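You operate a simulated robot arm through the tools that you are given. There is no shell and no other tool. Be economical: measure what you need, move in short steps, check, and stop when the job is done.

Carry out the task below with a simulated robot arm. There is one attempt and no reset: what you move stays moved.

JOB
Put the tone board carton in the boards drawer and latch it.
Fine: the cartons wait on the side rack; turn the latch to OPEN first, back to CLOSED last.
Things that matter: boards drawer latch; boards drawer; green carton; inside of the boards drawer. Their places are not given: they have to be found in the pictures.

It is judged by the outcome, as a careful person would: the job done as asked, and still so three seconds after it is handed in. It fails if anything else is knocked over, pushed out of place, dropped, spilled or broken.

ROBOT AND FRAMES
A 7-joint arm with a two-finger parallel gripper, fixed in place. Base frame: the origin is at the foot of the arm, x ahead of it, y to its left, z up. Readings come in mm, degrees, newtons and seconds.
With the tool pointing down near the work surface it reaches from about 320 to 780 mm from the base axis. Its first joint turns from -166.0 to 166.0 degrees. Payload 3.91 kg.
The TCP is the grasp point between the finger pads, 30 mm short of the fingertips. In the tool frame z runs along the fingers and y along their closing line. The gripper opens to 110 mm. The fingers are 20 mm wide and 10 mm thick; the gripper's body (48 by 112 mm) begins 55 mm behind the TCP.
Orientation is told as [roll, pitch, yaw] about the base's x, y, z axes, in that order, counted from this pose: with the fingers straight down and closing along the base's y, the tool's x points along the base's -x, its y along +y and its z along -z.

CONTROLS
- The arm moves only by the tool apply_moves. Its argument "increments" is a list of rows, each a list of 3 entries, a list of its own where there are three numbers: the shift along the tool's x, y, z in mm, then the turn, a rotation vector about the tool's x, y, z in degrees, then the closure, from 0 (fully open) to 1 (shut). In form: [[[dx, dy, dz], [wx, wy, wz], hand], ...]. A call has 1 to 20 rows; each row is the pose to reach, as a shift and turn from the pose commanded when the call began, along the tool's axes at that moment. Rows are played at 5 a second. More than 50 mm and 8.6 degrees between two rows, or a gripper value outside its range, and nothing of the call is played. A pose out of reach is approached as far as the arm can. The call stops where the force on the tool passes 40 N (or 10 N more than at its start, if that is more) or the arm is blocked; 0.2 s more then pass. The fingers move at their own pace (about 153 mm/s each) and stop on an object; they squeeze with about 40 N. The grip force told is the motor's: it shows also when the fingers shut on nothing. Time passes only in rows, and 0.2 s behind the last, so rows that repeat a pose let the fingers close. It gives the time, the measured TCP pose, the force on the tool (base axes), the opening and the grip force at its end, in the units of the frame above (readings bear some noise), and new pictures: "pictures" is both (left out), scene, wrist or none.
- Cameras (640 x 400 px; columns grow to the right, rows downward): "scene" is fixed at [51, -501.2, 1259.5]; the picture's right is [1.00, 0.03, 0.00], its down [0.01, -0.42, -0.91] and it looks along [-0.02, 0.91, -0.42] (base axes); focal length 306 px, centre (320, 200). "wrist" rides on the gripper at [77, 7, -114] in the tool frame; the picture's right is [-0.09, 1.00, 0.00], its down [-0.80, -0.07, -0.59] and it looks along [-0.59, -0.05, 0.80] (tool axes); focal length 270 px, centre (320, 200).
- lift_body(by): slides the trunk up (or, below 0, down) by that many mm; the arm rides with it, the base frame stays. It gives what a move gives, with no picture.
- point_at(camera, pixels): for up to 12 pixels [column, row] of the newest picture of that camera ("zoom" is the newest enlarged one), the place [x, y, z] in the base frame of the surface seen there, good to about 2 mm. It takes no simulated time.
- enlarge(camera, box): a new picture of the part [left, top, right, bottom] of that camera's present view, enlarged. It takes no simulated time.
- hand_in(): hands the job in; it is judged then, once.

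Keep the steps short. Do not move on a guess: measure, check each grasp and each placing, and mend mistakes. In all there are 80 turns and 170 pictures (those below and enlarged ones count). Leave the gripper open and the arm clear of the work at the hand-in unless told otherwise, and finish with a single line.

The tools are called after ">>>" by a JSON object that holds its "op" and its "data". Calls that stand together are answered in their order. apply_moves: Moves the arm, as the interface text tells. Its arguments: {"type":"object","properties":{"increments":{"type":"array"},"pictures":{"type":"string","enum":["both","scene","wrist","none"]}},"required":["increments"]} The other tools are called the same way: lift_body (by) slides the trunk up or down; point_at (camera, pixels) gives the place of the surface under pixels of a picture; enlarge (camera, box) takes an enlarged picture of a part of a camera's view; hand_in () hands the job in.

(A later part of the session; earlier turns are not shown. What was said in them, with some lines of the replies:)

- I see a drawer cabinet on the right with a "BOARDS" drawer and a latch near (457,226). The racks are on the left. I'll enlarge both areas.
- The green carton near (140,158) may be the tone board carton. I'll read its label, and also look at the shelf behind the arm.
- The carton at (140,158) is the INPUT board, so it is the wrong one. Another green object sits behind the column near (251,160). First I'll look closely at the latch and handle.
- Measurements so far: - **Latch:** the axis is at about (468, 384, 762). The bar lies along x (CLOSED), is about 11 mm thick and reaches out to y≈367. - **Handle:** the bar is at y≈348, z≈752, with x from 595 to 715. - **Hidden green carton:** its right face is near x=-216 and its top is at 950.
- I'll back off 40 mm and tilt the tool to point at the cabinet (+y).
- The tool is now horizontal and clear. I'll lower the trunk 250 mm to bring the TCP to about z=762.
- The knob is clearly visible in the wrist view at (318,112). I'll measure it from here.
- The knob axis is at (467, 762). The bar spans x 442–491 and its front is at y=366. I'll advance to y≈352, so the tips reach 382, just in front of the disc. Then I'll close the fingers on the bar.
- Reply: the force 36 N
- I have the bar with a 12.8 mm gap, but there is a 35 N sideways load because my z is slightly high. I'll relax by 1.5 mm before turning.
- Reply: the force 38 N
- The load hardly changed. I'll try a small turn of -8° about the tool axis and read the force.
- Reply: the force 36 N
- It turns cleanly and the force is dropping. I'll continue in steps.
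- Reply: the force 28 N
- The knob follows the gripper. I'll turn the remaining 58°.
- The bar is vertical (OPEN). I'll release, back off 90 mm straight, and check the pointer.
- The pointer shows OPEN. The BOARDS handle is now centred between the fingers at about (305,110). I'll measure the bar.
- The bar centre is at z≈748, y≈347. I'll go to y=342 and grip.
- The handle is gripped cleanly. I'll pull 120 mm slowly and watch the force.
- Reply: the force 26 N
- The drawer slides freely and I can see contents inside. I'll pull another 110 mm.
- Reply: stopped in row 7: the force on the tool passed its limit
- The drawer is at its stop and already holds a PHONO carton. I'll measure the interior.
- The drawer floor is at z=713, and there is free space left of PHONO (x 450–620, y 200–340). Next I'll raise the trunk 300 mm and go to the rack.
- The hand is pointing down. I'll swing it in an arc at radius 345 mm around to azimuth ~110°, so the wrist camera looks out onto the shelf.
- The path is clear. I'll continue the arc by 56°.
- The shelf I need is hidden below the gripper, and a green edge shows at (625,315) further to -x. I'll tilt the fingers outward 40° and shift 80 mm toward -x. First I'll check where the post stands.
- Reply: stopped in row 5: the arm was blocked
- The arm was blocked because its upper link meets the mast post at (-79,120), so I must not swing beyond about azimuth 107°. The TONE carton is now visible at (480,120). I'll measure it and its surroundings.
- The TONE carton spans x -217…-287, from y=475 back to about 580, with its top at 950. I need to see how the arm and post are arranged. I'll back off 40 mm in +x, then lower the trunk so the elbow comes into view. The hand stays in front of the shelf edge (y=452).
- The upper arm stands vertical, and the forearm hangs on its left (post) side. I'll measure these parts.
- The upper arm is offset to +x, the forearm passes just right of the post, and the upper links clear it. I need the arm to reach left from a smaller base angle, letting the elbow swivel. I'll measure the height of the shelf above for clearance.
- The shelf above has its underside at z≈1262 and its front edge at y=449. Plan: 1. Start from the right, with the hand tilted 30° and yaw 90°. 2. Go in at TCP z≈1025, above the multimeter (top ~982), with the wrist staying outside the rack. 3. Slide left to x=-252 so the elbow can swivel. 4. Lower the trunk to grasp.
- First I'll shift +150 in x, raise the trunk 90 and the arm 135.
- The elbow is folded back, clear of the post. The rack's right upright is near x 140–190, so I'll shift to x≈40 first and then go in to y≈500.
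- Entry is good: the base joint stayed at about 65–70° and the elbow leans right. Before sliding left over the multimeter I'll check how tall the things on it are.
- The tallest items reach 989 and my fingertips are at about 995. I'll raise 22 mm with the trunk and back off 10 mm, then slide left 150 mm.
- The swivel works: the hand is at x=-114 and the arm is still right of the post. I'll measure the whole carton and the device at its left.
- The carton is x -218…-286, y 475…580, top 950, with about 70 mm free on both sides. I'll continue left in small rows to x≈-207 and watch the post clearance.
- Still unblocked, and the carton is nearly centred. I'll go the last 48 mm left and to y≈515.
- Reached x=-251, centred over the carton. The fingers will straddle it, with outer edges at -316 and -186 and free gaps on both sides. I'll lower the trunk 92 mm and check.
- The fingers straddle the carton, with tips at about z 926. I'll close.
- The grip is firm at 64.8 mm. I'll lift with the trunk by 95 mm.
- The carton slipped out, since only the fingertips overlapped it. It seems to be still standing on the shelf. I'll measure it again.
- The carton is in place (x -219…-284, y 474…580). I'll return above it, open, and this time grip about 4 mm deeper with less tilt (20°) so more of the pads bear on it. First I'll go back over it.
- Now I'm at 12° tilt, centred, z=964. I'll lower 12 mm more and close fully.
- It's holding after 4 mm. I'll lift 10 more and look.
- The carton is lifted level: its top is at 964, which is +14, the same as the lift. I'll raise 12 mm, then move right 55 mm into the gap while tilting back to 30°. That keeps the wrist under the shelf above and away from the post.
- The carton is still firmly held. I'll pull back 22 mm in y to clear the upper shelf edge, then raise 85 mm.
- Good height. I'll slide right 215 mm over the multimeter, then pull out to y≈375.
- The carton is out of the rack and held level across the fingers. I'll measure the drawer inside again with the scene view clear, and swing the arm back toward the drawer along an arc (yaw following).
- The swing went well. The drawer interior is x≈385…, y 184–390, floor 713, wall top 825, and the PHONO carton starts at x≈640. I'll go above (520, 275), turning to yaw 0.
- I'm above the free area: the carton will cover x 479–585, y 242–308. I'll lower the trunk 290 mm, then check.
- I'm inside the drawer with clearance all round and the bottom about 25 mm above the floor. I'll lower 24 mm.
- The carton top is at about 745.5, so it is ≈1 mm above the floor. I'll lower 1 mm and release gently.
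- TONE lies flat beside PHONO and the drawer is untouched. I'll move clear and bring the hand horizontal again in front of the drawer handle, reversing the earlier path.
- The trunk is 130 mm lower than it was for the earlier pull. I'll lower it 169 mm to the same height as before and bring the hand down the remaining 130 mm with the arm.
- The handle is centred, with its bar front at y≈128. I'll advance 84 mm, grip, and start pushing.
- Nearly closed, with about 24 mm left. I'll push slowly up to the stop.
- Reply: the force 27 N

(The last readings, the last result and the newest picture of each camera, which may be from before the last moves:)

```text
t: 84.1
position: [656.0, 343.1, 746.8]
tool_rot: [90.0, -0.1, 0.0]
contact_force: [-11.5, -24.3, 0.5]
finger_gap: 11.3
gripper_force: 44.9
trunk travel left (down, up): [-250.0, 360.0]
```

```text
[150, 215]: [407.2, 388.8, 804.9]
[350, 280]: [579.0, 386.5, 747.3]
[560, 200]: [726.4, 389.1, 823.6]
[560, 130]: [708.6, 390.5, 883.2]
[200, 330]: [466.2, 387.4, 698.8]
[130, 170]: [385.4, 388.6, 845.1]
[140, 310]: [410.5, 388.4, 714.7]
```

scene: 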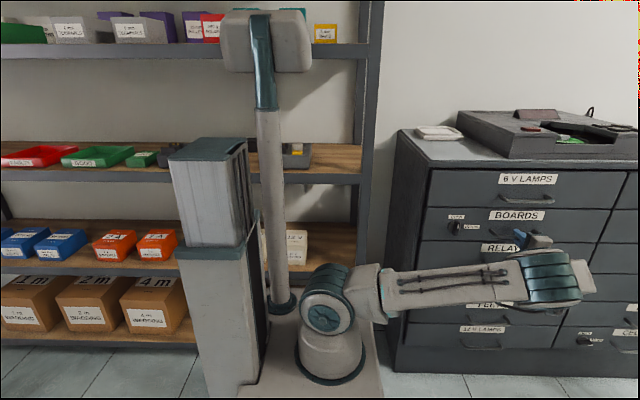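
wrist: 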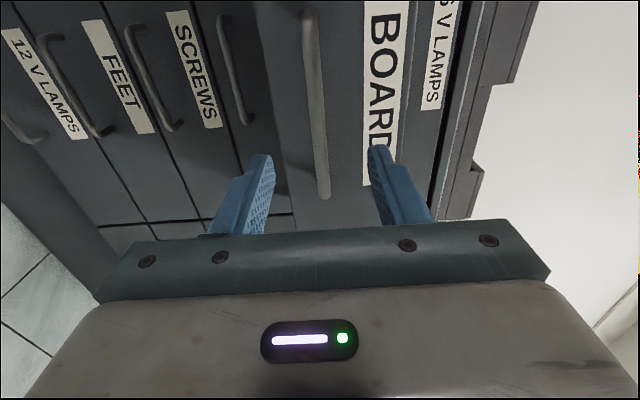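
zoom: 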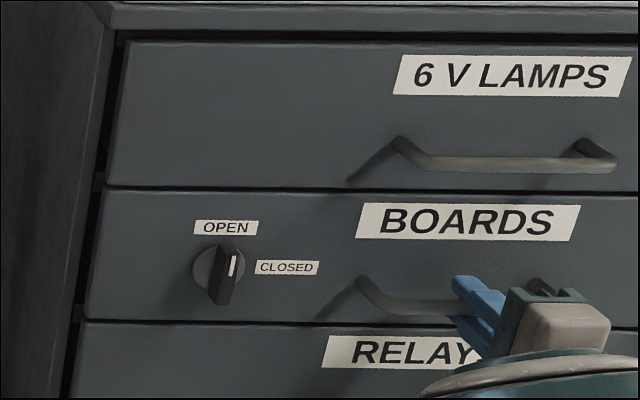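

The drawer is flush (face y≈388.8, as at the start). I'll release, back off, and return to the latch with the fingers turned to straddle its upright bar.

>>> {"op": "apply_moves", "data": {"increments": [[[0, 0, -3], [0, 0, 0], 0.5], [[0, 0, -3], [0, 0, 0], 0.5], [[0, 0, -33], [0, 0, 0], 0.5], [[0, 0, -63], [0, 0, 0], 0.5], [[0, 0, -90], [0, 0, 0], 0.5]], "pictures": "none"}}

>>> {"op": "apply_moves", "data": {"increments": [[[17, 4, 0], [0, 0, -8.2], 0.5], [[34, 8, 0], [0, 0, -16.4], 0.5], [[51, 13, 0], [0, 0, -24.5], 0.5], [[68, 13, 0], [0, 0, -32.7], 0.5], [[85, 13, 0], [0, 0, -41], 0.5], [[102, 13, 0], [0, 0, -49], 0.5], [[119, 13, 0], [0, 0, -57], 0.5], [[136, 13, 0], [0, 0, -65.5], 0.5], [[153, 13, 0], [0, 0, -73.6], 0.5], [[170, 13, 0], [0, 0, -82], 0.5], [[187, 13, 0], [0, 0, -90], 0.5]], "pictures": "both"}}

>>> {"op": "point_at", "data": {"camera": "wrist", "pixels": [[322, 80], [322, 100], [323, 120], [300, 100], [344, 100], [316, 110], [328, 110], [200, 130]]}}

```text
t: 85.3
position: [655.9, 256.2, 747.7]
tool_rot: [89.9, 0.0, 0.2]
contact_force: [-0.1, -0.2, 0.1]
finger_gap: 55.1
gripper_force: 0.0
trunk travel left (down, up): [-250.0, 360.0]
```

```text
t: 87.7
position: [467.3, 256.8, 760.2]
tool_rot: [-76.8, -89.8, 166.9]
contact_force: [-0.2, 0.0, 0.1]
finger_gap: 54.7
gripper_force: 0.0
trunk travel left (down, up): [-250.0, 360.0]
```

scene: 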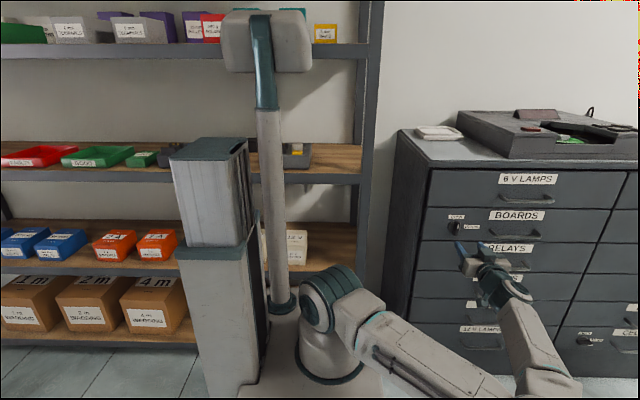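
wrist: 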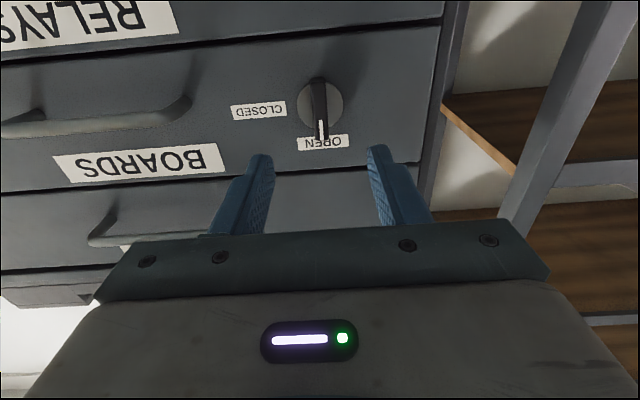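

```text
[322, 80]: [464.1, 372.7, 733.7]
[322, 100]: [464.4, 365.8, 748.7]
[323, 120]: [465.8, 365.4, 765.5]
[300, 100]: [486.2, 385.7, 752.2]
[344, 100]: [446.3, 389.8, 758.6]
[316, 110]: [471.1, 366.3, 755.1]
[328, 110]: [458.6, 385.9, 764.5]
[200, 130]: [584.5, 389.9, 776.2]
```

The latch bar is upright between the fingers, centred at x≈466. I'll advance 94 mm and close on it.

>>> {"op": "apply_moves", "data": {"increments": [[[0, 1, 30], [0, 0, 0], 0.5], [[0, 1, 60], [0, 0, 0], 0.5], [[0, 1, 80], [0, 0, 0], 0.5], [[0, 1, 94], [0, 0, 0], 0.5], [[0, 1, 94], [0, 0, 0], 1], [[0, 1, 94], [0, 0, 0], 1], [[0, 1, 94], [0, 0, 0], 1]], "pictures": "wrist"}}

```text
t: 89.3
position: [467.4, 350.6, 759.4]
tool_rot: [-42.7, -89.9, 132.9]
contact_force: [-4.1, 1.4, -2.6]
finger_gap: 12.8
gripper_force: 44.9
trunk travel left (down, up): [-250.0, 360.0]
```

wrist: 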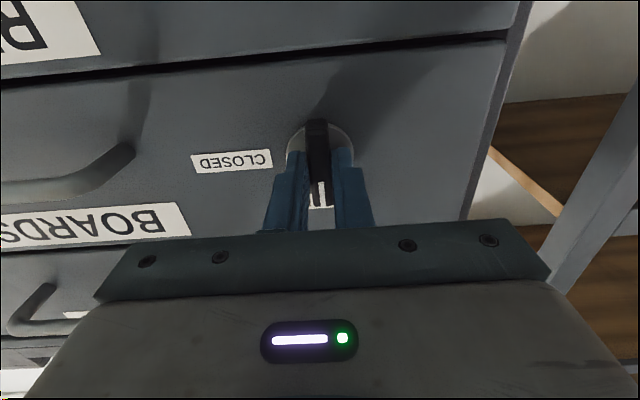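

Gripped with low load. I'll turn +90° back to CLOSED.

>>> {"op": "apply_moves", "data": {"increments": [[[-0.5, 0, 0], [0, 0, 8], 1], [[-1, 0, 0], [0, 0, 16], 1], [[-1, 0, 0], [0, 0, 24], 1], [[-1, 0, 0], [0, 0, 32], 1], [[-1, 0, 0], [0, 0, 40], 1], [[-1, 0, 0], [0, 0, 48], 1], [[-1, 0, 0], [0, 0, 56], 1], [[-1, 0, 0], [0, 0, 64], 1], [[-1, 0, 0], [0, 0, 72], 1], [[-1, 0, 0], [0, 0, 80], 1], [[-1, 0, 0], [0, 0, 86], 1], [[-1, 0, 0], [0, 0, 90], 1]], "pictures": "wrist"}}

```text
t: 91.9
position: [467.4, 350.3, 759.9]
tool_rot: [89.7, 0.1, 0.1]
contact_force: [-8.2, -9.8, -24.5]
finger_gap: 12.6
gripper_force: 45.1
trunk travel left (down, up): [-250.0, 360.0]
```

wrist: 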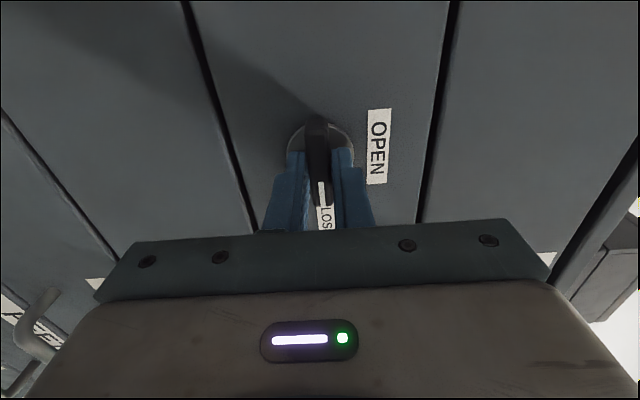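

Turned fully. I'll release, back off, open the hand, and inspect.

>>> {"op": "apply_moves", "data": {"increments": [[[0, 0, 0], [0, 0, 0], 0.6], [[0, 0, 0], [0, 0, 0], 0.6], [[0, 0, -40], [0, 0, 0], 0.5], [[0, 0, -85], [0, 0, 0], 0.3], [[0, 0, -130], [0, 0, 0], 0], [[0, 0, -170], [0, 0, 0], 0]], "pictures": "both"}}

>>> {"op": "enlarge", "data": {"camera": "wrist", "box": [220, 0, 420, 160]}}

>>> {"op": "enlarge", "data": {"camera": "scene", "box": [400, 160, 560, 260]}}

```text
t: 93.3
position: [468.3, 180.3, 760.7]
tool_rot: [89.9, -0.1, 0.3]
contact_force: [0.5, -0.3, 0.4]
finger_gap: 110.1
gripper_force: 0.1
trunk travel left (down, up): [-250.0, 360.0]
```

scene: 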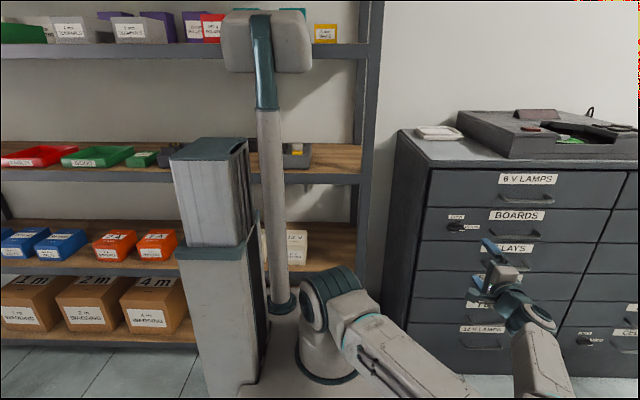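
wrist: 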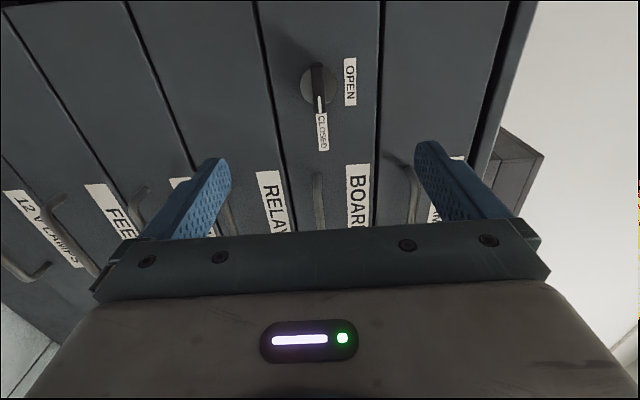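

```text
2.50 times, centred on (320, 80) of wrist
```

zoom: 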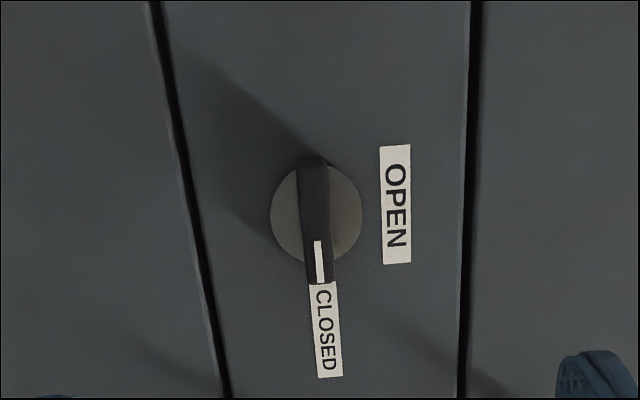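

```text
4.00 times, centred on (480, 210) of scene
```

zoom: 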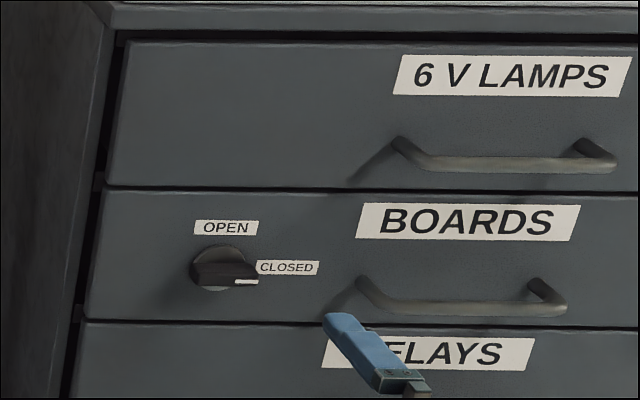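

The latch points exactly at CLOSED and the drawer is flush. The TONE carton is inside, and the gripper is open and clear. I'll hand in.

>>> {"op": "hand_in", "data": {}}

```text
The job is handed in.
```

The tone board carton is in the boards drawer, the drawer is shut flush and the latch is back at CLOSED; on the first try the carton slipped from the gripper at the shelf, stayed upright in place, and the second grip held.
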